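You operate a simulated robot arm through the tools that you are given. There is no shell and no other tool. Be economical: measure what you need, move in short steps, check, and stop when the job is done.

You run a simulated two-armed robot. Do the job below in one go: nothing can be reset, and whatever is moved stays where it is left.

Task
Carry the blue crate with both arms and set it on the top of the wooden table.
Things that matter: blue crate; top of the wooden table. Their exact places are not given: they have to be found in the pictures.

It is judged by the outcome, as a careful person would: the job done as asked, and still so three seconds after it is handed in. It fails if anything else is knocked over, pushed out of place, dropped, spilled or broken.

Robot
Two 7-joint arms with two-finger parallel grippers on one trunk, on a base that drives. Base frame: it is fixed to the floor where the robot stands at the start and does not move with it; the origin is under the middle of the robot, x ahead of it, y to its left, z up; the surface under the hand at the start is at about z = 0.85. Lengths are in m, angles in degrees, forces in N, time in s.
The left shoulder is at the start at [0.03, 0.119, 1.01], the right one opposite. With the tool pointing down near the work surface each hand reaches from about 0.28 to 0.68 m from the robot's upright axis, wherever it stands, measured 20 degrees to its own side. Places, roughly: top of the wooden table [0.7, -3.7, 0.8]. Payload 3.43 kg a hand.
The tool frame of a hand sits at the grasp point between the pads (the TCP): z along the fingers, y along the line on which they close. The tips reach 0.03 m beyond it. The gripper opens to 0.094 m. The fingers are 0.028 m wide and 0.01 m thick; the gripper's body (0.05 by 0.096 m) begins 0.055 m behind the TCP.
Orientation is that of the tool frame in the base frame, as [roll, pitch, yaw] about the fixed x, y, z axes, in that order (R = Rz(yaw) Ry(pitch) Rx(roll)). With the fingers straight down and closing along the base's y, the tool's x points along the base's -x, its y along +y and its z along -z.

Tools
- The arms move only by the tool drive_tool. It takes "left_rows", "right_rows" or both (then of equal length, played together; a hand with none holds still); each is a list of rows, each a list of 3 entries, a list of its own where there are three numbers: the shift along the base's x, y, z in m, then the turn, a rotation vector about the base's x, y, z in degrees, then the finger opening in m, from 0 to 0.094. In form: [[[x, y, z], [rx, ry, rz], fingers], ...]. A call has 1 to 8 rows; each row shifts and turns the commanded pose from where the row before left it. Each row takes 0.2 s and may step no farther than 0.05 m and 8.6 degrees from the row before; otherwise, or with a gripper value out of range, the whole call is refused. Where a pose cannot be reached the arm comes as near as it can. A force on the tool above 40 N (or 10 N above the force at the start of the call, whichever is more), or a blocked arm, ends the call early, and 0.2 s more pass. Each finger travels about 0.072 m/s and halts on what it meets, pressing with about 32 N; the grip force reading is that of the motor and also rises with nothing between the fingers. The clock runs only during rows and for 0.2 s after the last one: add rows that do not move to give the fingers time. It gives the time, the measured TCP pose, the force on the tool (base axes), the opening and the grip force at its end, in the units of the frame above (readings bear some noise), with the torque about the TCP (base axes, N m) and any sound that the robot's microphone picked up.
- Cameras (640 x 400 px; columns grow to the right, rows downward): "scene" is now at [0.0375, -0.0015, 1.706]; the picture's right is [-0.01, -1.00, 0.00], its down [-0.85, 0.01, -0.52] and it looks along [0.52, -0.01, -0.85] (base axes); focal length 292 px, centre (320, 200). "left" rides on the left gripper at [0.076, -0.014, -0.102] in its tool frame; the picture's right is [0.18, 0.98, 0.00], its down [-0.75, 0.14, -0.64] and it looks along [-0.63, 0.12, 0.77] (tool axes); focal length 243 px, centre (320, 200). "right" rides on the right gripper at [0.076, 0.014, -0.102] in its tool frame; the picture's right is [-0.18, 0.98, 0.00], its down [-0.75, -0.14, -0.64] and it looks along [-0.63, -0.12, 0.77] (tool axes); focal length 243 px, centre (320, 200).
- camera(camera): a new picture of that camera. It takes no simulated time.
- lift_body(by): slides the trunk up (or, below 0, down) by that many m; the arms and the scene camera ride with it, the base frame stays. It gives what a move gives, with no picture.
- roll_base(legs): drives the robot by 1 to 6 legs, each [ahead, turn to the left] in m and degrees, along the robot's own axes; the way and the turn of a leg run together, so that a leg with both is an arc; at most 1.5 m and 180 degrees a leg. The arms and the cameras ride along, it lands a little off, and it stops where it bumps. It gives what a move gives.
- pan_tilt(pan, tilt): turns the head with the scene camera to pan (to the left, within 143 degrees either way) and tilt (down, from -29 to 69), counted from straight ahead of the robot. It gives what a move gives.
- locate(camera, pixels): for up to 12 pixels [column, row] of the newest picture of that camera ("zoom" is the newest enlarged one), the place [x, y, z] in the base frame of the surface seen there, good to about 0.002 m. It takes no simulated time.
- close_up(camera, box): a new picture of the part [left, top, right, bottom] of that camera's present view, enlarged. It takes no simulated time.
- close_job(): hands the job in; it is judged then, once.

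Go step by step. Measure first, check grasps and placings, and put right what went wrong. The budget is 80 turns and 58 pictures, counting those below and the enlarged ones. Unless the task says otherwise, let go and move clear before handing in, and close with one line.

The tools are called as name(argument=value, ...) on one line, values as JSON. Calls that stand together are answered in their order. drive_tool: Moves the arms, as the interface text tells. Its arguments: {"type":"object","properties":{"left_rows":{"type":"array","items":{"type":"array"}},"right_rows":{"type":"array","items":{"type":"array"}}},"required":[]} The other tools are called the same way: lift_body (by) slides the trunk up or down; roll_base (legs) drives the base; pan_tilt (pan, tilt) turns the head that bears the scene camera; camera (camera) takes a picture; locate (camera, pixels) gives the place of the surface under pixels of a picture; close_up (camera, box) takes an enlarged picture of a part of a camera's view; close_job () hands the job in.

At the start:

```text
time_s: 0.0
left_eef_pos: [0.4273, 0.2667, 1.1448]
left_tcp_rot: [-179.9, 0.0, 179.8]
left_ft_force: [-0.5, 0.6, -0.1]
left_ft_torque: [-0.01, 0.02, 0.03]
left_grip_width: 0.094
left_finger_force: 0.0
right_eef_pos: [0.3544, -0.0852, 1.0565]
right_tcp_rot: [180.0, 0.0, 179.7]
right_ft_force: [0.6, 0.0, 1.1]
right_ft_torque: [-0.02, -0.01, 0.03]
right_grip_width: 0.0939
right_finger_force: 0.0
trunk travel left (down, up): [-0.275, 0.135]
robot x, y, heading: [-0.0008, -0.0017, 0.3]
head pan, tilt: [-0.6, 58.6]
```

scene: 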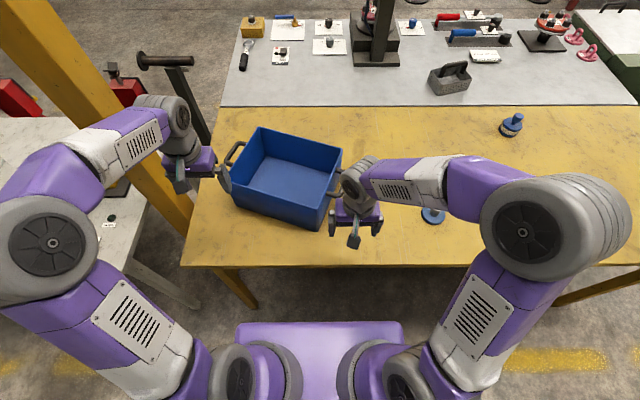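
right: 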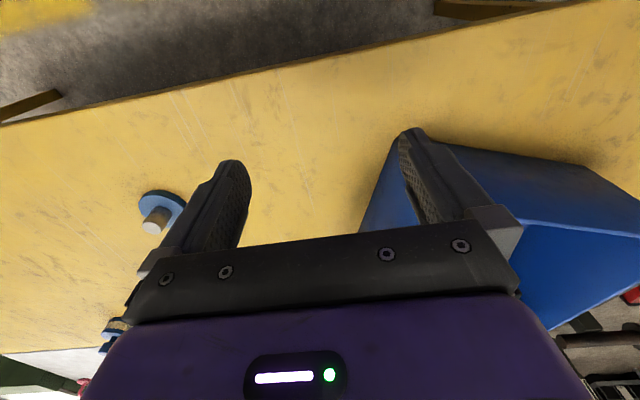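
left: 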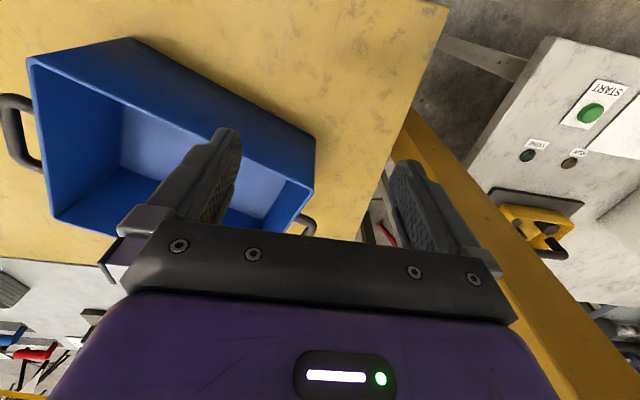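

The blue crate sits on the yellow table with its rim around pixels (262,128), (342,150), (323,205), (232,178) and handles near (235,155) and (345,180). I'll measure these points.

locate(camera="scene", pixels=[[259, 129], [341, 150], [321, 206], [231, 176], [236, 148], [228, 165], [240, 143], [318, 228], [285, 175], [240, 205], [224, 185], [400, 240]])

close_up(camera="scene", box=[180, 100, 400, 260])

```text
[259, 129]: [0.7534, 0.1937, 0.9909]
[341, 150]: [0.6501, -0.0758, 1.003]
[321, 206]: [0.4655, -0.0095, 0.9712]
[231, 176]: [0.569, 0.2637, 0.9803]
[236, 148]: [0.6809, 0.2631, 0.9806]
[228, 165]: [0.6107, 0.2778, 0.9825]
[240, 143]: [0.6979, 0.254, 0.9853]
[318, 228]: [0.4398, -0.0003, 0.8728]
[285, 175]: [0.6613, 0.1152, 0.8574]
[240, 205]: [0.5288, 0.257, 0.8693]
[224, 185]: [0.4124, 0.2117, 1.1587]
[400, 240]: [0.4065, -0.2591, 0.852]
```

```text
2.50 times, centred on (290, 180) of scene
```

zoom: 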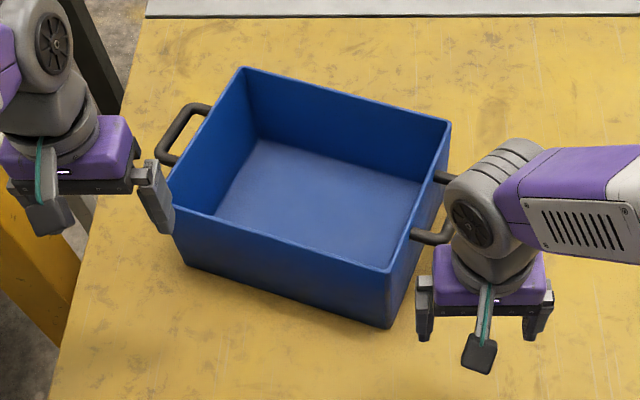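

The rim is at z≈0.985 and the crate is turned about -21°, with handles on its left and right ends. I'll check the base and table clearances, and move the right hand aside to see the right handle.

locate(camera="scene", pixels=[[320, 323], [240, 325], [400, 323], [320, 267], [260, 267], [240, 290], [190, 265], [560, 295]])

drive_tool(right_rows=[[[0, -0.04, 0.03], [0, 0, 0], 0.094], [[0, -0.05, 0.0], [0, 0, -7], 0.094], [[0, -0.05, 0], [0, 0, -7], 0.094], [[0, -0.04, 0], [0, 0, -7], 0.094]], left_rows=[[[0, 0.02, 0], [0, 0, 0], 0.094], [[0, 0.03, 0.0], [0, 0, -7], 0.094], [[0, 0.03, 0], [0, 0, -7], 0.094], [[0, 0.0, 0], [0, 0, -7], 0.094]])

close_up(camera="scene", box=[180, 100, 400, 260])

```text
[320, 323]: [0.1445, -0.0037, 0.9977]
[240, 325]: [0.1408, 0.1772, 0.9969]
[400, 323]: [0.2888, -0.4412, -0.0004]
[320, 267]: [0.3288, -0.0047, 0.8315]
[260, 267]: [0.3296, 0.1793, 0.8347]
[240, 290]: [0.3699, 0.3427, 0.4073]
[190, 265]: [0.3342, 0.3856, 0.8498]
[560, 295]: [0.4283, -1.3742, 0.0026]
```

```text
time_s: 1.0
left_eef_pos: [0.4277, 0.3462, 1.1458]
left_tcp_rot: [-180.0, 0.1, 158.7]
left_ft_force: [0.0, -0.3, -0.2]
left_ft_torque: [0.05, -0.04, -0.02]
left_grip_width: 0.0942
left_finger_force: 0.0
right_eef_pos: [0.354, -0.2655, 1.0877]
right_tcp_rot: [180.0, -0.2, 158.7]
right_ft_force: [-1.0, 0.4, 0.3]
right_ft_torque: [-0.01, 0.0, -0.02]
right_grip_width: 0.0938
right_finger_force: 0.1
trunk travel left (down, up): [-0.275, 0.135]
robot x, y, heading: [0.002, 0.0009, -0.2]
head pan, tilt: [-0.6, 58.6]
```

```text
2.50 times, centred on (290, 180) of scene
```

zoom: 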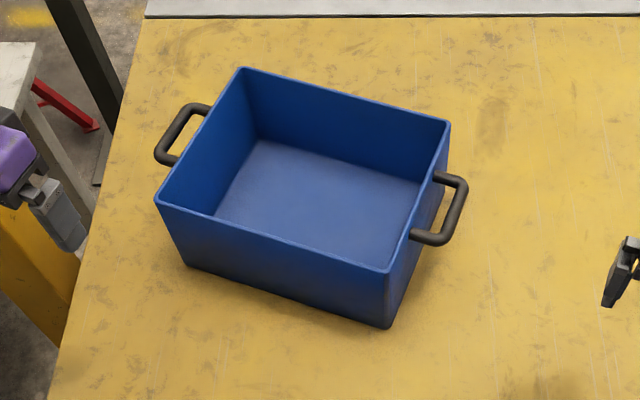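

Both handles are now in clear view, in the zoom at about (170,133) and (455,213). I'll locate the bars.

locate(camera="zoom", pixels=[[163, 146], [172, 132], [183, 114], [205, 107], [172, 159], [442, 238], [452, 220], [459, 200], [457, 180], [416, 236], [438, 177], [240, 70]])

locate(camera="zoom", pixels=[[449, 122], [389, 270], [157, 202], [420, 228], [434, 190], [445, 150]])

roll_base(legs=[[0.12, 0]])

```text
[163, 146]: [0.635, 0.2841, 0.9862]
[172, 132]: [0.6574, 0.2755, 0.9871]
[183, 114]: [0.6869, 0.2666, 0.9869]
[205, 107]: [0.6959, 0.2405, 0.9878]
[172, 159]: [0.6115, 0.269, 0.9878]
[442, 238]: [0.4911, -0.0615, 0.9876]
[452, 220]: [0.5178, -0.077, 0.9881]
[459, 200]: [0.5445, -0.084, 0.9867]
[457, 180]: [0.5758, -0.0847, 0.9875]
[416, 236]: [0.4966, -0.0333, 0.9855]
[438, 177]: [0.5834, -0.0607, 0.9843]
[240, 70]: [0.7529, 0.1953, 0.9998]
```

```text
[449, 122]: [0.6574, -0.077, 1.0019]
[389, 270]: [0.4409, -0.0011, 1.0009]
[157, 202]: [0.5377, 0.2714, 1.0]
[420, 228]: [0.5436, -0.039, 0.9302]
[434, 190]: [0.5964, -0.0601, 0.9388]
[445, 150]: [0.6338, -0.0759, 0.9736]
```

```text
time_s: 2.2
left_eef_pos: [0.5432, 0.3486, 1.1444]
left_tcp_rot: [180.0, 0.0, 159.0]
left_ft_force: [0.6, 0.0, 0.4]
left_ft_torque: [0.0, 0.0, 0.01]
left_grip_width: 0.0937
left_finger_force: 0.0
right_eef_pos: [0.4728, -0.2628, 1.0879]
right_tcp_rot: [180.0, 0.0, 159.0]
right_ft_force: [0.2, -0.8, -0.3]
right_ft_torque: [-0.01, 0.03, 0.0]
right_grip_width: 0.0939
right_finger_force: 0.1
trunk travel left (down, up): [-0.275, 0.135]
robot x, y, heading: [0.1184, -0.0034, 0.2]
head pan, tilt: [-0.6, 58.6]
```

The crate centre is about (0.597, 0.097), turned -19.5°. The bar centres are near (0.660, 0.274) on the left and (0.534, -0.080) on the right, at z≈0.981. I'll bring both hands above the bars with the fingers partly closed.

drive_tool(left_rows=[[[0.0292, -0.0187, -0.01], [0, 0, 1.5], 0.06], [[0.0292, -0.0187, -0.01], [0, 0, 0], 0.04], [[0.0292, -0.0187, -0.01], [0, 0, 0], 0.04], [[0.0292, -0.0185, -0.015], [0, 0, 0], 0.04], [[0, 0, 0], [0, 0, 0], 0.04]], right_rows=[[[0.0153, 0.0457, 0], [0, 0, 1.5], 0.06], [[0.0153, 0.0457, 0], [0, 0, 0], 0.04], [[0.0153, 0.0457, 0], [0, 0, 0], 0.04], [[0.0153, 0.0457, 0], [0, 0, 0], 0.04], [[0, 0, 0], [0, 0, 0], 0.04]])

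camera(camera="left")

camera(camera="right")

camera(camera="scene")

```text
time_s: 3.4
left_eef_pos: [0.6585, 0.2728, 1.1016]
left_tcp_rot: [179.9, 0.0, 160.5]
left_ft_force: [-0.4, 0.3, -0.1]
left_ft_torque: [0.03, 0.0, -0.04]
left_grip_width: 0.0398
left_finger_force: 0.1
right_eef_pos: [0.5282, -0.0795, 1.0873]
right_tcp_rot: [179.9, 0.2, 160.4]
right_ft_force: [-0.7, -0.5, 0.3]
right_ft_torque: [-0.04, -0.05, -0.01]
right_grip_width: 0.0403
right_finger_force: 0.0
trunk travel left (down, up): [-0.275, 0.135]
robot x, y, heading: [0.1155, -0.0007, 0.2]
head pan, tilt: [-0.6, 58.6]
```

```text
52 pictures are left
```

left: 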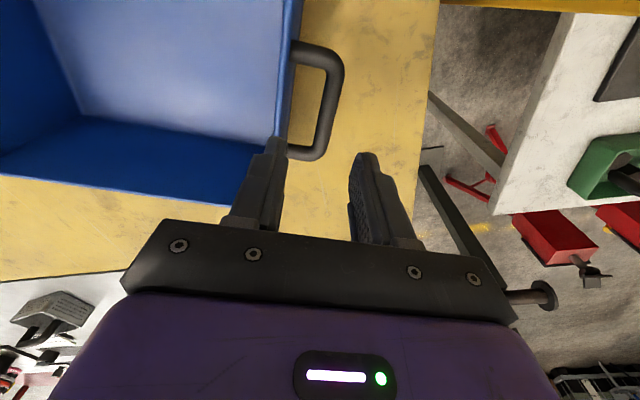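

```text
51 pictures are left
```

right: 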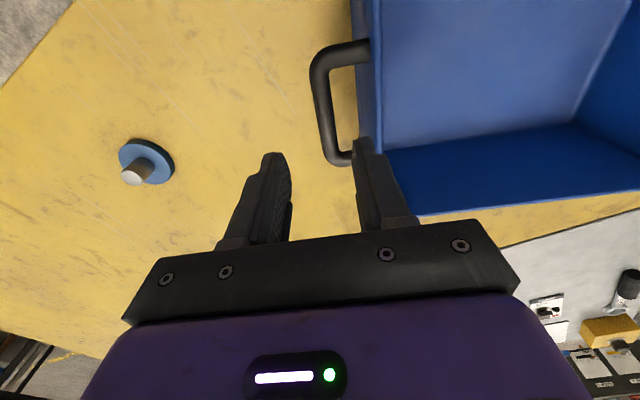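

```text
50 pictures are left
```

scene: 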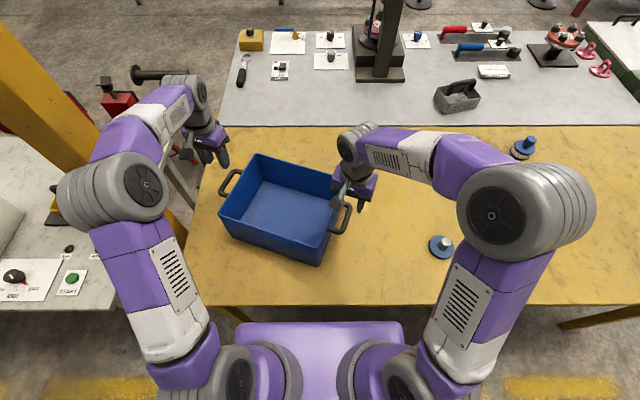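

The grippers look aligned in yaw. I'll verify the bar positions with the wrist cameras: left bar at about (335,100), right bar at about (320,110).

locate(camera="left", pixels=[[337, 75], [330, 105], [324, 135], [305, 47], [303, 152]])

locate(camera="right", pixels=[[317, 75], [324, 110], [331, 145], [345, 50], [342, 158]])

locate(camera="scene", pixels=[[226, 180], [342, 221], [260, 156], [318, 266]])

```text
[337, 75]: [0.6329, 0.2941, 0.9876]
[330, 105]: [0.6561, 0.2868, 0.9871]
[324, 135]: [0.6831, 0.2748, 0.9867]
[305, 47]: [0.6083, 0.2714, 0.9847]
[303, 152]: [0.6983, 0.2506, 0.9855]
```

```text
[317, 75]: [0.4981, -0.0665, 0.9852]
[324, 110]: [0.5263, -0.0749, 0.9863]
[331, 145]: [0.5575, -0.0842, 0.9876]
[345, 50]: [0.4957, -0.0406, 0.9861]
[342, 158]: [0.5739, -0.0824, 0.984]
```

```text
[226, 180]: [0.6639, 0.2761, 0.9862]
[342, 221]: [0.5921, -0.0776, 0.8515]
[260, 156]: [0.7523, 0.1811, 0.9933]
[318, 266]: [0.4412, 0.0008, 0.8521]
```

The bar centres refine to about (0.659, 0.281) and (0.531, -0.078). I'll lower both hands onto them in short steps.

drive_tool(left_rows=[[[0, 0.008, -0.03], [0, 0, 0], 0.04], [[0, 0, -0.03], [0, 0, 0], 0.04], [[0, 0, -0.03], [0, 0, 0], 0.04], [[0, 0, -0.031], [0, 0, 0], 0.04], [[0, 0, 0], [0, 0, 0], 0.04]], right_rows=[[[0.003, 0.0015, -0.027], [0, 0, 0], 0.04], [[0, 0, -0.027], [0, 0, 0], 0.04], [[0, 0, -0.027], [0, 0, 0], 0.04], [[0, 0, -0.026], [0, 0, 0], 0.04], [[0, 0, 0], [0, 0, 0], 0.04]])

camera(camera="left")

camera(camera="right")

```text
time_s: 4.6
left_eef_pos: [0.6598, 0.2808, 0.9791]
left_tcp_rot: [-179.9, -0.1, 160.4]
left_ft_force: [-0.2, -0.1, -0.1]
left_ft_torque: [-0.01, -0.02, -0.02]
left_grip_width: 0.04
left_finger_force: 0.1
right_eef_pos: [0.5339, -0.077, 0.9823]
right_tcp_rot: [179.9, 0.0, 160.5]
right_ft_force: [0.1, 0.5, -0.5]
right_ft_torque: [-0.01, -0.01, -0.01]
right_grip_width: 0.0402
right_finger_force: 0.0
trunk travel left (down, up): [-0.275, 0.135]
robot x, y, heading: [0.1177, 0.0025, 0.2]
head pan, tilt: [-0.6, 58.6]
```

```text
49 pictures are left
```

left: 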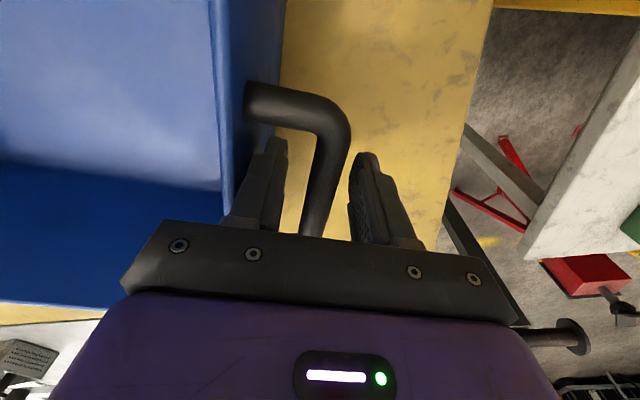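

```text
48 pictures are left
```

right: 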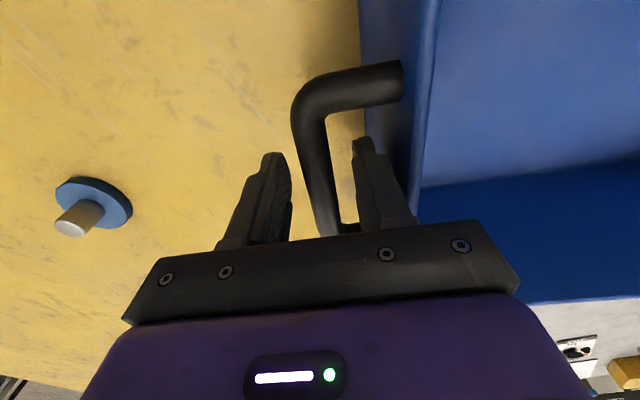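

Both bars pass between the fingers: left bar at (320,200), right bar at (325,200). I'll close both grippers.

drive_tool(left_rows=[[[0, 0, 0], [0, 0, 0], 0.02], [[0, 0, 0], [0, 0, 0], 0.0], [[0, 0, 0], [0, 0, 0], 0.0], [[0, 0, 0], [0, 0, 0], 0.0]], right_rows=[[[0, 0, 0], [0, 0, 0], 0.02], [[0, 0, 0], [0, 0, 0], 0.0], [[0, 0, 0], [0, 0, 0], 0.0], [[0, 0, 0], [0, 0, 0], 0.0]])

```text
time_s: 5.6
left_eef_pos: [0.6592, 0.2811, 0.9793]
left_tcp_rot: [180.0, -0.1, 160.5]
left_ft_force: [0.5, 6.9, 0.1]
left_ft_torque: [-0.1, -0.3, -0.54]
left_grip_width: 0.0203
left_finger_force: 32.0
right_eef_pos: [0.5352, -0.078, 0.9814]
right_tcp_rot: [-179.9, 0.0, 160.5]
right_ft_force: [0.3, -6.6, 0.2]
right_ft_torque: [0.01, 0.0, -0.48]
right_grip_width: 0.0199
right_finger_force: 31.7
trunk travel left (down, up): [-0.275, 0.135]
robot x, y, heading: [0.1161, 0.0005, 0.4]
head pan, tilt: [-0.6, 58.6]
```

Both grippers hold at 0.020 m with opposing 6.7 N side forces, which is consistent with the bars. I'll do a small lift together.

drive_tool(left_rows=[[[0, 0, 0.01], [0, 0, 0], 0.0], [[0, 0, 0.015], [0, 0, 0], 0.0], [[0, 0, 0.015], [0, 0, 0], 0.0]], right_rows=[[[0, 0, 0.01], [0, 0, 0], 0.0], [[0, 0, 0.015], [0, 0, 0], 0.0], [[0, 0, 0.015], [0, 0, 0], 0.0]])

camera(camera="scene")

```text
time_s: 6.4
left_eef_pos: [0.6594, 0.2811, 1.0221]
left_tcp_rot: [179.9, 0.0, 160.5]
left_ft_force: [2.1, 11.1, -3.6]
left_ft_torque: [0.12, 0.05, -0.31]
left_grip_width: 0.0202
left_finger_force: 31.4
right_eef_pos: [0.5365, -0.0782, 1.021]
right_tcp_rot: [-179.9, -0.1, 160.5]
right_ft_force: [-2.4, -12.4, -3.7]
right_ft_torque: [0.05, -0.08, -0.25]
right_grip_width: 0.0199
right_finger_force: 31.9
trunk travel left (down, up): [-0.275, 0.135]
robot x, y, heading: [0.1172, 0.0029, -0.1]
head pan, tilt: [-0.6, 58.6]
```

```text
47 pictures are left
```

scene: 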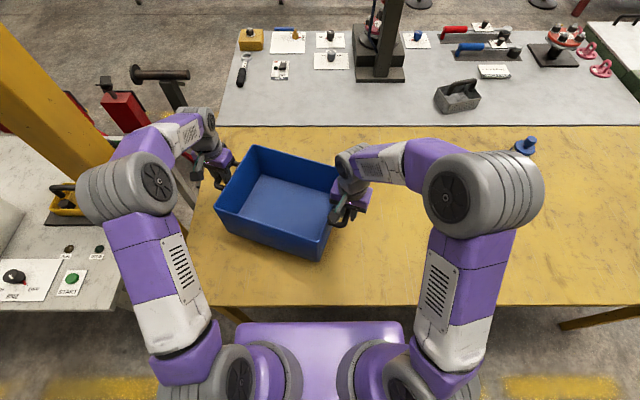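

The crate is off the table, level and light (about 0.75 kg). I'll raise it further, turn it square to the robot and centre it.

drive_tool(left_rows=[[[-0.0165, -0.0116, 0.015], [0, 0, 2.7], 0], [[-0.0166, -0.012, 0.015], [0, 0, 2.7], 0], [[-0.0168, -0.0125, 0.015], [0, 0, 2.7], 0], [[-0.0168, -0.0128, 0.015], [0, 0, 2.7], 0], [[-0.0168, -0.0132, 0.015], [0, 0, 2.7], 0], [[-0.017, -0.0137, 0.015], [0, 0, 2.7], 0], [[-0.0169, -0.0141, 0.015], [0, 0, 2.7], 0]], right_rows=[[[0.0005, -0.017, 0.015], [0, 0, 2.7], 0], [[0.0006, -0.0166, 0.015], [0, 0, 2.7], 0], [[0.0008, -0.0161, 0.015], [0, 0, 2.7], 0], [[0.0008, -0.0158, 0.015], [0, 0, 2.7], 0], [[0.0008, -0.0154, 0.015], [0, 0, 2.7], 0], [[0.001, -0.0149, 0.015], [0, 0, 2.7], 0], [[0.0009, -0.0145, 0.015], [0, 0, 2.7], 0]])

camera(camera="scene")

```text
time_s: 8.0
left_eef_pos: [0.5397, 0.1924, 1.1236]
left_tcp_rot: [-180.0, -0.1, 179.4]
left_ft_force: [-0.8, 6.4, -3.0]
left_ft_torque: [-0.04, -0.03, -0.22]
left_grip_width: 0.0202
left_finger_force: 32.5
right_eef_pos: [0.5417, -0.1872, 1.126]
right_tcp_rot: [179.8, 0.0, 179.4]
right_ft_force: [1.3, -7.2, -3.3]
right_ft_torque: [-0.03, 0.06, -0.15]
right_grip_width: 0.0196
right_finger_force: 32.2
trunk travel left (down, up): [-0.275, 0.135]
robot x, y, heading: [0.1174, -0.0001, 0.5]
head pan, tilt: [-0.6, 58.6]
```

```text
46 pictures are left
```

scene: 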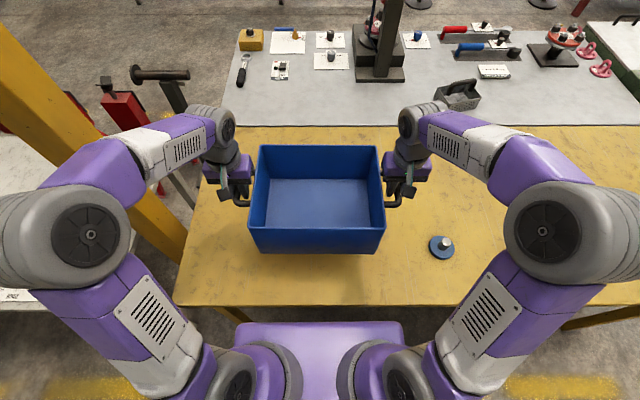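

The crate is held square and level at about (0.54, 0, 1.12). Before driving, I'll look to the right for the wooden table and behind for obstacles.

pan_tilt(pan=-80, tilt=22)

camera(camera="scene")

pan_tilt(pan=-140, tilt=30)

camera(camera="scene")

```text
time_s: 9.6
left_eef_pos: [0.5408, 0.1944, 1.1224]
left_tcp_rot: [-180.0, 0.0, 179.3]
left_ft_force: [-2.5, 0.7, -3.7]
left_ft_torque: [0.03, 0.51, -0.25]
left_grip_width: 0.0203
left_finger_force: 32.0
right_eef_pos: [0.5431, -0.1857, 1.1249]
right_tcp_rot: [180.0, 0.0, 179.5]
right_ft_force: [1.0, -0.5, -3.7]
right_ft_torque: [0.02, -0.49, -0.26]
right_grip_width: 0.0197
right_finger_force: 32.5
trunk travel left (down, up): [-0.275, 0.135]
robot x, y, heading: [0.1165, -0.0013, 0.4]
head pan, tilt: [-80.0, 22.0]
```

```text
45 pictures are left
```

scene: 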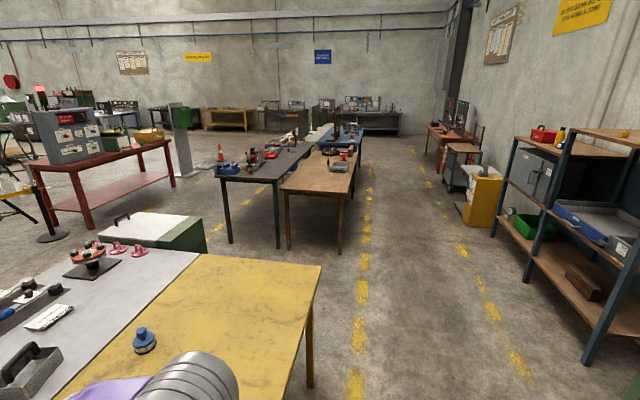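

```text
time_s: 10.8
left_eef_pos: [0.542, 0.1939, 1.1233]
left_tcp_rot: [-180.0, 0.0, 179.3]
left_ft_force: [-1.8, -2.4, -3.1]
left_ft_torque: [-0.01, 0.11, -0.26]
left_grip_width: 0.0201
left_finger_force: 32.5
right_eef_pos: [0.5425, -0.1875, 1.1259]
right_tcp_rot: [179.9, -0.1, 179.4]
right_ft_force: [1.6, 3.9, -2.8]
right_ft_torque: [0.0, -0.02, -0.25]
right_grip_width: 0.0194
right_finger_force: 32.4
trunk travel left (down, up): [-0.275, 0.135]
robot x, y, heading: [0.1186, 0.0014, 0.1]
head pan, tilt: [-140.0, 30.0]
```

```text
44 pictures are left
```

scene: 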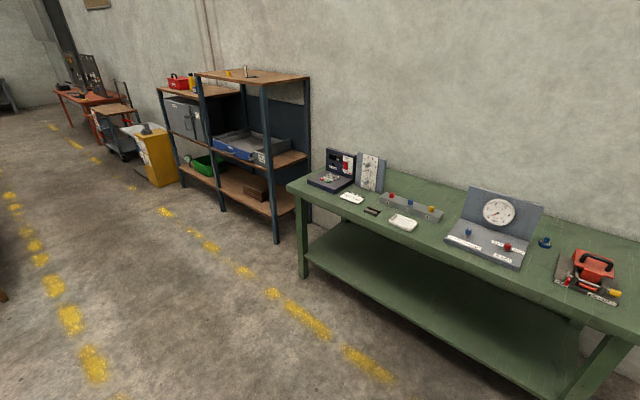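

The wooden table is in the first picture around (318,175), alongside the same aisle. I'll measure the aisle's shelf and bench edges here, then look back at the table.

locate(camera="scene", pixels=[[275, 242], [303, 277], [290, 187], [560, 390], [160, 185], [480, 297], [208, 80]])

pan_tilt(pan=-80, tilt=22)

close_up(camera="scene", box=[200, 100, 400, 260])

locate(camera="zoom", pixels=[[266, 282], [452, 303], [320, 230], [400, 240], [440, 190], [380, 200], [430, 215], [448, 485], [282, 470], [500, 200], [500, 130], [470, 220]])

```text
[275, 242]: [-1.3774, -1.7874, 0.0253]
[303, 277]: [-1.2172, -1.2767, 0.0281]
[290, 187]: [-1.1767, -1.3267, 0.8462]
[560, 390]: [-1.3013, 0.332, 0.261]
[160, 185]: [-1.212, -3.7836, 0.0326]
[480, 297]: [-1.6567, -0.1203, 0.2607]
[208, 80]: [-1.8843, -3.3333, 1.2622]
```

```text
time_s: 12.2
left_eef_pos: [0.5425, 0.1933, 1.1227]
left_tcp_rot: [180.0, 0.0, 179.3]
left_ft_force: [-1.0, -5.5, -2.2]
left_ft_torque: [-0.07, -0.18, -0.26]
left_grip_width: 0.02
left_finger_force: 31.5
right_eef_pos: [0.543, -0.1853, 1.1266]
right_tcp_rot: [-179.9, 0.0, 179.4]
right_ft_force: [1.4, 5.8, -3.0]
right_ft_torque: [0.03, 0.24, -0.2]
right_grip_width: 0.0196
right_finger_force: 32.0
trunk travel left (down, up): [-0.275, 0.135]
robot x, y, heading: [0.1135, 0.0003, 0.1]
head pan, tilt: [-80.0, 22.0]
```

```text
2.50 times, centred on (300, 180) of scene
```

zoom: 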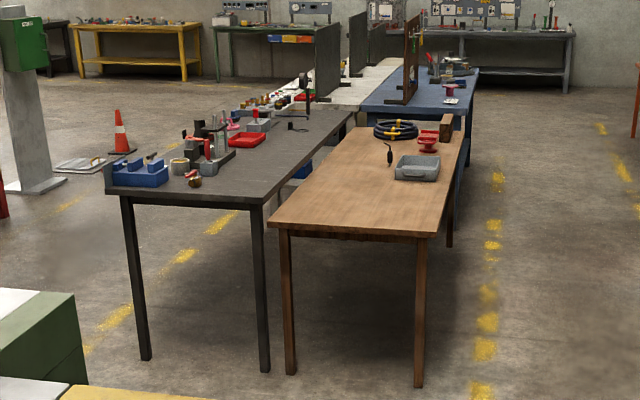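

```text
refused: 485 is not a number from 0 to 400
```

locate(camera="zoom", pixels=[[269, 224], [433, 235], [320, 180], [400, 200], [440, 190], [395, 178], [436, 178], [418, 385], [290, 372], [462, 135], [388, 165], [265, 368]])

```text
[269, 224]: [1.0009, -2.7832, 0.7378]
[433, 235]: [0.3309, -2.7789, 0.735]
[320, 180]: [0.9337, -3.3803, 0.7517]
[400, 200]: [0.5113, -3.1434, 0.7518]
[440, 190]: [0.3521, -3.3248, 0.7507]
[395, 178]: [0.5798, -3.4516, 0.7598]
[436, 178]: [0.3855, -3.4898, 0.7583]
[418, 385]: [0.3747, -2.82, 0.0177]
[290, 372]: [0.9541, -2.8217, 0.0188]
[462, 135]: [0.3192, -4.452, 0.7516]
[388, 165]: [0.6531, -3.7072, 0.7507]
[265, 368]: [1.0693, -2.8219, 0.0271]
```

The wooden table's top spans x 0.32–1.01 and starts at y≈-2.77, at z≈0.75. Its near end is free down to the tray at y≈-3.45, so I'll aim to put the crate at about (0.58, -3.06). First I'll back away from the yellow table.

roll_base(legs=[[-0.57, 0]])

pan_tilt(pan=-45, tilt=40)

camera(camera="scene")

```text
time_s: 15.5
left_eef_pos: [-0.0398, 0.1881, 1.1228]
left_tcp_rot: [179.9, 0.0, 178.0]
left_ft_force: [-1.2, -9.9, -3.9]
left_ft_torque: [0.02, 0.09, -0.23]
left_grip_width: 0.0203
left_finger_force: 32.0
right_eef_pos: [-0.0479, -0.1918, 1.1254]
right_tcp_rot: [180.0, 0.0, 178.1]
right_ft_force: [0.9, 8.9, -3.7]
right_ft_torque: [0.04, -0.04, -0.26]
right_grip_width: 0.0196
right_finger_force: 32.0
trunk travel left (down, up): [-0.275, 0.135]
robot x, y, heading: [-0.4677, 0.0042, -1.4]
head pan, tilt: [-80.0, 22.0]
```

```text
time_s: 16.5
left_eef_pos: [-0.0407, 0.1871, 1.122]
left_tcp_rot: [180.0, 0.1, 178.0]
left_ft_force: [-1.9, -0.8, -4.1]
left_ft_torque: [-0.02, -0.14, -0.24]
left_grip_width: 0.0201
left_finger_force: 31.8
right_eef_pos: [-0.0489, -0.1925, 1.1253]
right_tcp_rot: [-180.0, -0.1, 178.0]
right_ft_force: [1.0, -0.2, -2.8]
right_ft_torque: [-0.01, 0.12, -0.31]
right_grip_width: 0.0198
right_finger_force: 31.7
trunk travel left (down, up): [-0.275, 0.135]
robot x, y, heading: [-0.4705, 0.0046, -1.2]
head pan, tilt: [-45.0, 40.0]
```

```text
42 pictures are left
```

scene: 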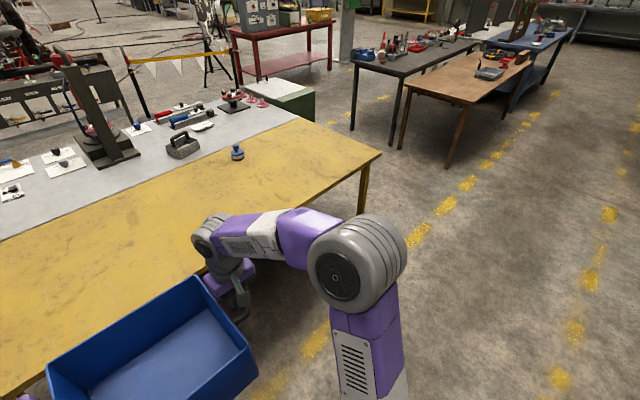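

The grip is stable and the aisle is clear, so I'll turn right in place and drive the first stretch.

roll_base(legs=[[0, -44], [0, -44.5], [1.0, 0]])

pan_tilt(pan=0, tilt=35)

camera(camera="scene")

```text
time_s: 25.8
left_eef_pos: [-0.2211, -1.4376, 1.1228]
left_tcp_rot: [179.9, -0.1, 91.3]
left_ft_force: [-1.6, 1.4, -4.1]
left_ft_torque: [0.02, 0.02, -0.18]
left_grip_width: 0.0199
left_finger_force: 32.1
right_eef_pos: [-0.6005, -1.4517, 1.1255]
right_tcp_rot: [180.0, 0.0, 91.2]
right_ft_force: [1.4, -0.3, -3.8]
right_ft_torque: [0.03, 0.0, -0.17]
right_grip_width: 0.0192
right_finger_force: 31.7
trunk travel left (down, up): [-0.275, 0.135]
robot x, y, heading: [-0.429, -1.0215, -88.1]
head pan, tilt: [-45.0, 40.0]
```

```text
time_s: 26.9
left_eef_pos: [-0.2212, -1.4362, 1.1227]
left_tcp_rot: [180.0, -0.1, 91.2]
left_ft_force: [-0.2, 1.6, -3.3]
left_ft_torque: [-0.09, -0.01, -0.22]
left_grip_width: 0.02
left_finger_force: 32.0
right_eef_pos: [-0.6014, -1.4509, 1.1251]
right_tcp_rot: [180.0, 0.0, 91.3]
right_ft_force: [0.3, -1.4, -2.8]
right_ft_torque: [0.02, 0.01, -0.23]
right_grip_width: 0.0194
right_finger_force: 32.1
trunk travel left (down, up): [-0.275, 0.135]
robot x, y, heading: [-0.4225, -1.0187, -88.1]
head pan, tilt: [0.0, 35.0]
```

```text
41 pictures are left
```

scene: 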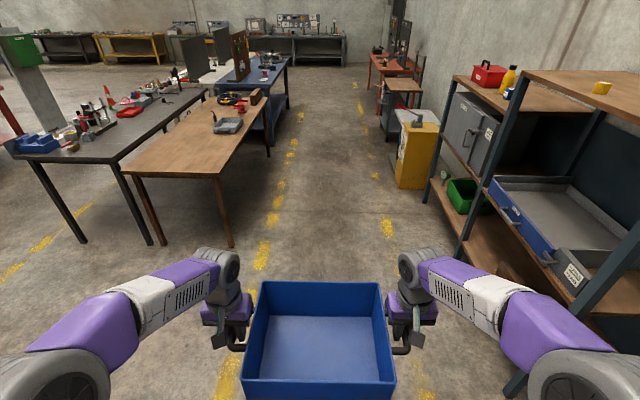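

The way ahead is clear and the crate is steady. I'll check the shelf clearance against the right elbow before going on.

locate(camera="scene", pixels=[[525, 75], [465, 230], [400, 185], [620, 375], [20, 370], [232, 245], [215, 175], [130, 172], [228, 130]])

```text
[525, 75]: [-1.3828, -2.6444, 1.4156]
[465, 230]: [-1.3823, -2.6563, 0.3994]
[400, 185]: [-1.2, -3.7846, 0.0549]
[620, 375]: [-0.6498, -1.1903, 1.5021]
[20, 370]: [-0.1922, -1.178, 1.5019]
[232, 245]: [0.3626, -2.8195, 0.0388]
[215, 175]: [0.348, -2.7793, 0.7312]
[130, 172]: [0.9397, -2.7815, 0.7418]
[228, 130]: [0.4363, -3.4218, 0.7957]
```

There is plenty of clearance. I'll drive on to y≈-3.05.

roll_base(legs=[[0, -2.0], [1.02, 0], [1.02, 0]])

```text
time_s: 37.5
left_eef_pos: [-0.2704, -3.5157, 1.1237]
left_tcp_rot: [-180.0, -0.1, 87.5]
left_ft_force: [-1.2, 1.1, -3.0]
left_ft_torque: [0.03, 0.01, -0.18]
left_grip_width: 0.0203
left_finger_force: 31.2
right_eef_pos: [-0.6497, -3.5057, 1.125]
right_tcp_rot: [180.0, 0.0, 87.6]
right_ft_force: [1.5, -1.9, -3.2]
right_ft_torque: [0.01, 0.01, -0.29]
right_grip_width: 0.0157
right_finger_force: 31.7
trunk travel left (down, up): [-0.275, 0.135]
robot x, y, heading: [-0.4482, -3.0825, -91.6]
head pan, tilt: [0.0, 35.0]
```

The robot is at y≈-3.08, but the right grip width dropped to 0.0157, so I'll check the right grasp before continuing.

camera(camera="right")

camera(camera="scene")

```text
40 pictures are left
```

right: 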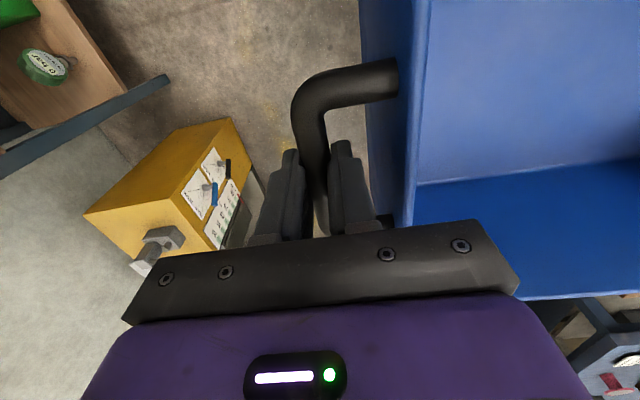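

```text
39 pictures are left
```

scene: 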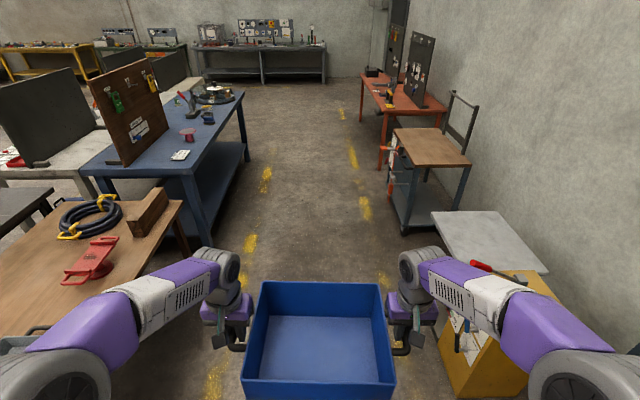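

The right bar may be creeping down in the pads. I'll measure the rim and bar heights on both sides.

locate(camera="scene", pixels=[[262, 284], [377, 284], [245, 383], [393, 383], [234, 349], [404, 349]])

locate(camera="right", pixels=[[305, 120], [313, 150], [340, 88], [425, 60], [417, 160]])

camera(camera="left")

locate(camera="left", pixels=[[333, 120], [325, 150], [300, 105], [215, 60], [222, 160]])

```text
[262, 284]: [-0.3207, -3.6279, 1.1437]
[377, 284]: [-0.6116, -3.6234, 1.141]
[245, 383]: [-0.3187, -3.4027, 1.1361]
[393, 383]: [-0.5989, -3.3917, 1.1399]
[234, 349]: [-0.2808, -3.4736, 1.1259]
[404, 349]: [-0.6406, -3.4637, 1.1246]
```

```text
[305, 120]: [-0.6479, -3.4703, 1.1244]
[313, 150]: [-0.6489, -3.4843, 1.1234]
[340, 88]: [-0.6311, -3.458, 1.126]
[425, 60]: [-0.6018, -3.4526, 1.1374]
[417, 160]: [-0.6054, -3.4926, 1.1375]
```

```text
38 pictures are left
```

left: 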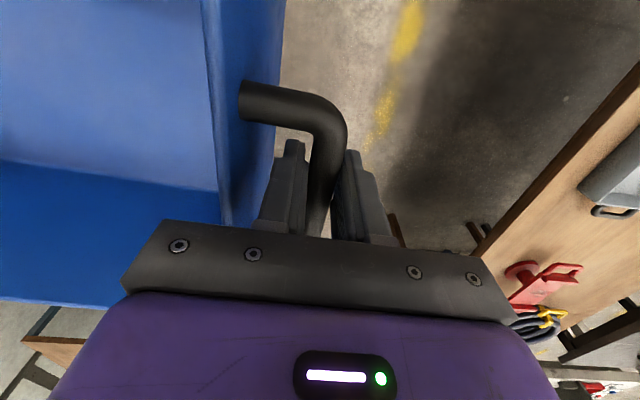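

```text
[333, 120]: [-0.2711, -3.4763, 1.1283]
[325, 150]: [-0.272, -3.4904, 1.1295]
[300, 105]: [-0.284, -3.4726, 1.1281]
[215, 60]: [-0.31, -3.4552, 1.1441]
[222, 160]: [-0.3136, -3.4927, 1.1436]
```

Both sides have settled a few mm in the pads, the right bar more (its top is at z 1.124, level with the TCP), and 3 cm of finger still lies below. I'll take a stationary reading to see whether it is still creeping.

drive_tool(left_rows=[[[0, 0, 0], [0, 0, 0], 0], [[0, 0, 0], [0, 0, 0], 0]], right_rows=[[[0, 0, 0], [0, 0, 0], 0], [[0, 0, 0], [0, 0, 0], 0]])

close_up(camera="right", box=[220, 40, 440, 240])

```text
time_s: 38.1
left_eef_pos: [-0.2712, -3.5162, 1.122]
left_tcp_rot: [180.0, 0.0, 87.5]
left_ft_force: [-0.3, 0.5, -4.2]
left_ft_torque: [-0.21, 0.03, -0.15]
left_grip_width: 0.0202
left_finger_force: 32.4
right_eef_pos: [-0.6507, -3.5059, 1.1246]
right_tcp_rot: [180.0, 0.0, 87.5]
right_ft_force: [-0.3, -1.6, -3.7]
right_ft_torque: [0.22, 0.1, -0.28]
right_grip_width: 0.0155
right_finger_force: 32.1
trunk travel left (down, up): [-0.275, 0.135]
robot x, y, heading: [-0.4507, -3.0846, -91.7]
head pan, tilt: [0.0, 35.0]
```

```text
2.00 times, centred on (330, 140) of right
```

zoom: 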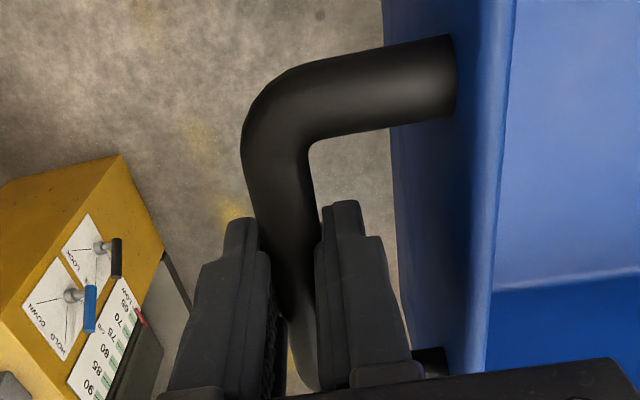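

The right grip isn't creeping while still (0.0155), so I'll turn toward the table now and recheck at each stage.

roll_base(legs=[[0, 46]])

camera(camera="right")

```text
time_s: 40.7
left_eef_pos: [-0.0126, -3.2482, 1.1224]
left_tcp_rot: [-180.0, -0.2, 134.4]
left_ft_force: [-0.8, 0.6, -3.3]
left_ft_torque: [0.05, 0.06, -0.18]
left_grip_width: 0.0201
left_finger_force: 31.9
right_eef_pos: [-0.2798, -3.5193, 1.1254]
right_tcp_rot: [-180.0, 0.0, 134.6]
right_ft_force: [1.4, 0.0, -3.9]
right_ft_torque: [-0.1, -0.01, -0.32]
right_grip_width: 0.0158
right_finger_force: 31.8
trunk travel left (down, up): [-0.275, 0.135]
robot x, y, heading: [-0.4463, -3.0851, -44.6]
head pan, tilt: [0.0, 35.0]
```

```text
36 pictures are left
```

right: 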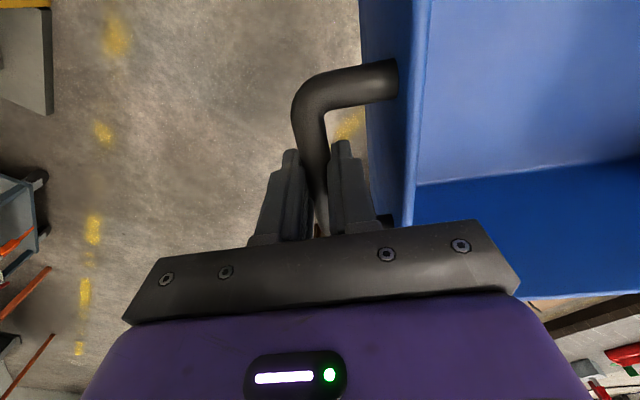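

The grip is unchanged (0.0158). I'll finish the turn and look at the table.

roll_base(legs=[[0, 44.4]])

pan_tilt(pan=0, tilt=45)

camera(camera="scene")

```text
time_s: 43.1
left_eef_pos: [-0.0243, -2.8906, 1.1231]
left_tcp_rot: [179.9, -0.2, 179.3]
left_ft_force: [-1.7, -0.6, -3.7]
left_ft_torque: [-0.01, 0.09, -0.15]
left_grip_width: 0.0198
left_finger_force: 32.0
right_eef_pos: [-0.0235, -3.2722, 1.1247]
right_tcp_rot: [180.0, -0.1, 179.2]
right_ft_force: [0.9, 1.1, -3.2]
right_ft_torque: [0.0, -0.03, -0.31]
right_grip_width: 0.0155
right_finger_force: 32.3
trunk travel left (down, up): [-0.275, 0.135]
robot x, y, heading: [-0.4511, -3.0838, 0.1]
head pan, tilt: [0.0, 35.0]
```

```text
time_s: 43.9
left_eef_pos: [-0.0249, -2.8909, 1.123]
left_tcp_rot: [-180.0, -0.2, 179.3]
left_ft_force: [-1.1, 0.0, -4.7]
left_ft_torque: [-0.04, -0.14, -0.1]
left_grip_width: 0.02
left_finger_force: 32.1
right_eef_pos: [-0.0238, -3.272, 1.1245]
right_tcp_rot: [179.9, 0.0, 179.4]
right_ft_force: [1.5, 0.1, -3.9]
right_ft_torque: [-0.01, 0.18, -0.26]
right_grip_width: 0.0157
right_finger_force: 31.4
trunk travel left (down, up): [-0.275, 0.135]
robot x, y, heading: [-0.4498, -3.0843, 0.2]
head pan, tilt: [0.0, 45.0]
```

```text
35 pictures are left
```

scene: 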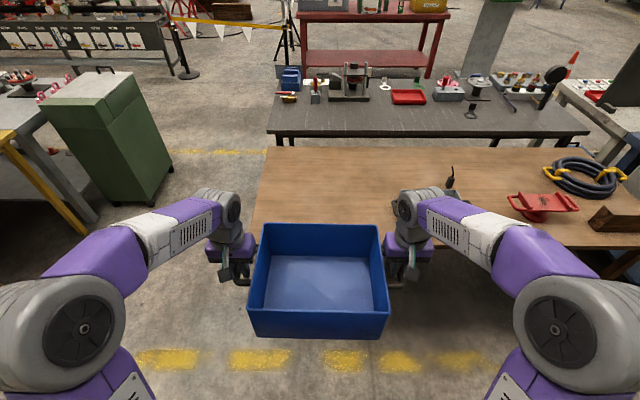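

The robot is square to the table with free tabletop ahead of the crate. I'll drive forward 0.5 m.

roll_base(legs=[[0.25, 0], [0.25, 0]])

camera(camera="scene")

camera(camera="right")

```text
time_s: 47.1
left_eef_pos: [0.4702, -2.8889, 1.1224]
left_tcp_rot: [-180.0, -0.2, 179.4]
left_ft_force: [0.1, -0.4, -3.7]
left_ft_torque: [-0.03, 0.05, -0.1]
left_grip_width: 0.0198
left_finger_force: 32.2
right_eef_pos: [0.4723, -3.2688, 1.1249]
right_tcp_rot: [180.0, -0.1, 179.3]
right_ft_force: [0.4, 0.2, -3.9]
right_ft_torque: [0.03, -0.07, -0.25]
right_grip_width: 0.0154
right_finger_force: 32.1
trunk travel left (down, up): [-0.275, 0.135]
robot x, y, heading: [0.0451, -3.0795, 0.2]
head pan, tilt: [0.0, 45.0]
```

```text
34 pictures are left
```

scene: 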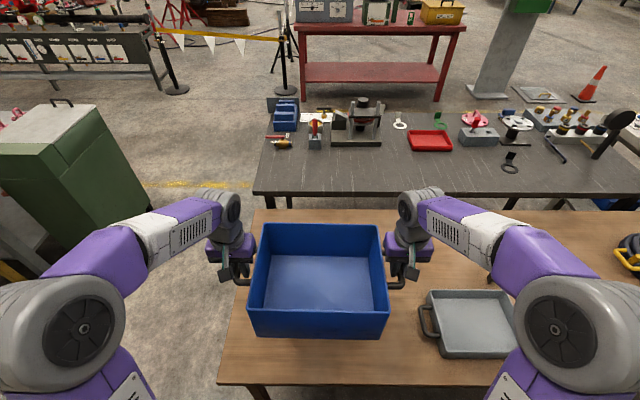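

```text
33 pictures are left
```

right: 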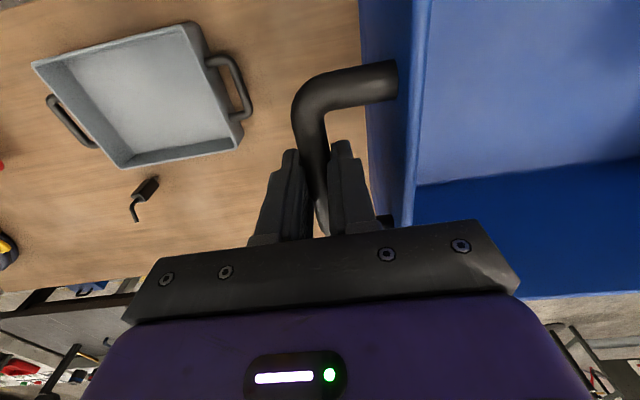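

The crate is over the table, and the grey tray's near handle is at right-view (238,90). I'll measure the tray, its handle and the table edges to choose a spot.

locate(camera="right", pixels=[[225, 62], [246, 95], [240, 115], [195, 25], [238, 145], [150, 182], [300, 90]])

locate(camera="scene", pixels=[[219, 380], [251, 215], [421, 320], [400, 375], [436, 290], [268, 230], [380, 230], [250, 308], [388, 308]])

```text
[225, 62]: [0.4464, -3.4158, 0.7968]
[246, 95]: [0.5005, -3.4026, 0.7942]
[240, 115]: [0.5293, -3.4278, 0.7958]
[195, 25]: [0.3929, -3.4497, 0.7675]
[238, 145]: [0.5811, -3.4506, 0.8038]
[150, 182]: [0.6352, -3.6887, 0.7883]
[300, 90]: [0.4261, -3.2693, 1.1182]
```

```text
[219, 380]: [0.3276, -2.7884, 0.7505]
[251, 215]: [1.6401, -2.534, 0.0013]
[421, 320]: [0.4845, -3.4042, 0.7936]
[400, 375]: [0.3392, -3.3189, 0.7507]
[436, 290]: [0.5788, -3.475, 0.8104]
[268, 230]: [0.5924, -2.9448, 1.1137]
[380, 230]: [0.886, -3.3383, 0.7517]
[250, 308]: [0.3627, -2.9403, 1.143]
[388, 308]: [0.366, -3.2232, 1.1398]
```

There is about 7 cm of clearance to the tray handle. I'll move the crate 0.07 m further in, then lower the trunk most of the way.

drive_tool(left_rows=[[[0.014, 0, 0], [0, 0, 0], 0], [[0.014, 0, 0], [0, 0, 0], 0], [[0.014, 0, 0], [0, 0, 0], 0], [[0.014, 0, 0], [0, 0, 0], 0], [[0.014, 0, 0], [0, 0, 0], 0]], right_rows=[[[0.014, 0, 0], [0, 0, 0], 0], [[0.014, 0, 0], [0, 0, 0], 0], [[0.014, 0, 0], [0, 0, 0], 0], [[0.014, 0, 0], [0, 0, 0], 0], [[0.014, 0, 0], [0, 0, 0], 0]])

lift_body(by=-0.1)

lift_body(by=-0.09)

camera(camera="scene")

```text
time_s: 48.3
left_eef_pos: [0.5413, -2.8903, 1.1217]
left_tcp_rot: [-180.0, -0.2, 179.2]
left_ft_force: [-1.5, -4.2, -3.6]
left_ft_torque: [0.04, -0.1, -0.12]
left_grip_width: 0.0201
left_finger_force: 32.2
right_eef_pos: [0.5433, -3.2706, 1.124]
right_tcp_rot: [179.9, -0.2, 179.5]
right_ft_force: [2.7, 5.1, -3.7]
right_ft_torque: [0.05, 0.15, -0.36]
right_grip_width: 0.0153
right_finger_force: 32.0
trunk travel left (down, up): [-0.275, 0.135]
robot x, y, heading: [0.0468, -3.0808, 0.2]
head pan, tilt: [0.0, 45.0]
```

```text
time_s: 49.6
left_eef_pos: [0.5405, -2.8901, 1.0214]
left_tcp_rot: [180.0, -0.1, 179.5]
left_ft_force: [-0.4, -6.9, -3.5]
left_ft_torque: [-0.01, 0.17, -0.17]
left_grip_width: 0.0202
left_finger_force: 32.1
right_eef_pos: [0.5413, -3.2682, 1.0237]
right_tcp_rot: [179.9, 0.1, 179.4]
right_ft_force: [1.8, 5.1, -3.3]
right_ft_torque: [0.05, -0.13, -0.34]
right_grip_width: 0.0157
right_finger_force: 32.0
trunk travel left (down, up): [-0.175, 0.235]
robot x, y, heading: [0.0454, -3.0835, 0.3]
head pan, tilt: [0.0, 45.0]
```

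```text
time_s: 50.9
left_eef_pos: [0.5415, -2.889, 0.9331]
left_tcp_rot: [-179.9, -0.1, 179.5]
left_ft_force: [-1.0, -6.6, -3.8]
left_ft_torque: [0.0, 0.09, -0.18]
left_grip_width: 0.0203
left_finger_force: 31.8
right_eef_pos: [0.5415, -3.2701, 0.9345]
right_tcp_rot: [179.9, 0.0, 179.4]
right_ft_force: [1.7, 6.3, -3.2]
right_ft_torque: [0.09, -0.1, -0.34]
right_grip_width: 0.0157
right_finger_force: 31.8
trunk travel left (down, up): [-0.085, 0.325]
robot x, y, heading: [0.0494, -3.0795, 0.3]
head pan, tilt: [0.0, 45.0]
```

```text
32 pictures are left
```

scene: 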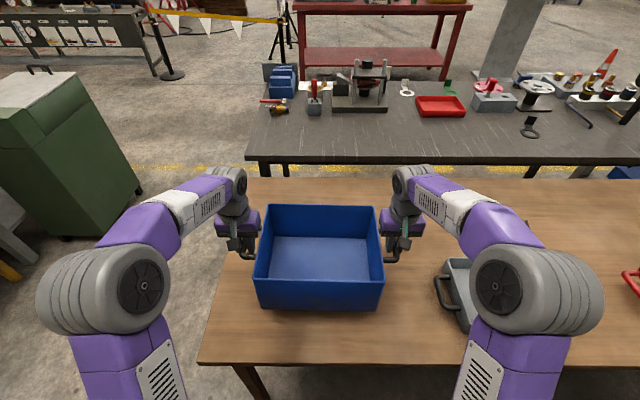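

The bottom should be about 5 cm above the table. I'll lower gently with the arms and watch the vertical force.

drive_tool(left_rows=[[[0, 0, -0.015], [0, 0, 0], 0], [[0, 0, -0.015], [0, 0, 0], 0], [[0, 0, -0.008], [0, 0, 0], 0], [[0, 0, 0], [0, 0, 0], 0]], right_rows=[[[0, 0, -0.015], [0, 0, 0], 0], [[0, 0, -0.015], [0, 0, 0], 0], [[0, 0, -0.008], [0, 0, 0], 0], [[0, 0, 0], [0, 0, 0], 0]])

close_up(camera="scene", box=[200, 180, 440, 340])

locate(camera="zoom", pixels=[[170, 215], [480, 215], [160, 275], [490, 275], [170, 345], [470, 345], [320, 190]])

```text
time_s: 51.9
left_eef_pos: [0.5386, -2.8902, 0.8936]
left_tcp_rot: [-179.8, -0.1, 179.2]
left_ft_force: [-1.5, -13.7, -3.4]
left_ft_torque: [-0.06, 0.08, -0.16]
left_grip_width: 0.0202
left_finger_force: 32.3
right_eef_pos: [0.5409, -3.2701, 0.8974]
right_tcp_rot: [179.9, 0.1, 179.4]
right_ft_force: [0.6, 13.7, -3.2]
right_ft_torque: [0.06, -0.04, -0.34]
right_grip_width: 0.0159
right_finger_force: 32.0
trunk travel left (down, up): [-0.085, 0.325]
robot x, y, heading: [0.0453, -3.0873, 0.5]
head pan, tilt: [0.0, 45.0]
```

```text
2.50 times, centred on (320, 260) of scene
```

zoom: 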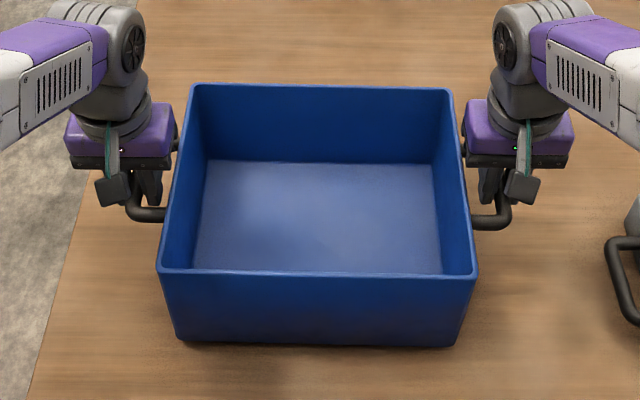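

```text
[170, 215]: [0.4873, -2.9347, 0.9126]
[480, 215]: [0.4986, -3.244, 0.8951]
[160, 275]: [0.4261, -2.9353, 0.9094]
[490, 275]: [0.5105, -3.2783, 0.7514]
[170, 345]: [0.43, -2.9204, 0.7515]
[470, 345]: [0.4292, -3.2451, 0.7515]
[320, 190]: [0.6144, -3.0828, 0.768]
```

The crate floor is at z 0.768, so the bottom is about 1 cm above the top. I'll lower the last bit in small steps, easing the outward pull by 1 mm per hand.

drive_tool(left_rows=[[[0, -0.001, -0.003], [0, 0, 0], 0], [[0, 0, -0.003], [0, 0, 0], 0], [[0, 0, -0.003], [0, 0, 0], 0], [[0, 0, -0.002], [0, 0, 0], 0], [[0, 0, 0], [0, 0, 0], 0]], right_rows=[[[0, 0.001, -0.003], [0, 0, 0], 0], [[0, 0, -0.003], [0, 0, 0], 0], [[0, 0, -0.003], [0, 0, 0], 0], [[0, 0, -0.002], [0, 0, 0], 0], [[0, 0, 0], [0, 0, 0], 0]])

```text
time_s: 53.1
left_eef_pos: [0.5389, -2.8896, 0.884]
left_tcp_rot: [179.9, 0.0, 179.4]
left_ft_force: [1.2, -0.1, -1.1]
left_ft_torque: [-0.03, 0.12, -0.04]
left_grip_width: 0.0203
left_finger_force: 31.8
right_eef_pos: [0.5408, -3.2691, 0.8873]
right_tcp_rot: [180.0, 0.1, 179.4]
right_ft_force: [-3.0, 1.4, 11.9]
right_ft_torque: [0.02, 0.81, -0.06]
right_grip_width: 0.0157
right_finger_force: 32.0
trunk travel left (down, up): [-0.085, 0.325]
robot x, y, heading: [0.0456, -3.0843, 0.4]
head pan, tilt: [0.0, 45.0]
```

The right side has touched down (+12 N) and the left is nearly unloaded. I'll lower the left 2 mm more.

drive_tool(left_rows=[[[0, 0, -0.002], [0, 0, 0], 0], [[0, 0, 0], [0, 0, 0], 0]], right_rows=[[[0, 0, 0.001], [0, 0, 0], 0], [[0, 0, 0], [0, 0, 0], 0]])

```text
time_s: 53.7
left_eef_pos: [0.5377, -2.8899, 0.8814]
left_tcp_rot: [-180.0, 0.1, 179.4]
left_ft_force: [-1.9, 1.9, -0.4]
left_ft_torque: [-0.03, -0.84, -0.05]
left_grip_width: 0.02
left_finger_force: 32.3
right_eef_pos: [0.5408, -3.2692, 0.8875]
right_tcp_rot: [-180.0, 0.1, 179.3]
right_ft_force: [1.6, 1.0, 3.5]
right_ft_torque: [0.02, -0.26, -0.07]
right_grip_width: 0.0153
right_finger_force: 32.0
trunk travel left (down, up): [-0.085, 0.325]
robot x, y, heading: [0.0436, -3.0856, 0.1]
head pan, tilt: [0.0, 45.0]
```

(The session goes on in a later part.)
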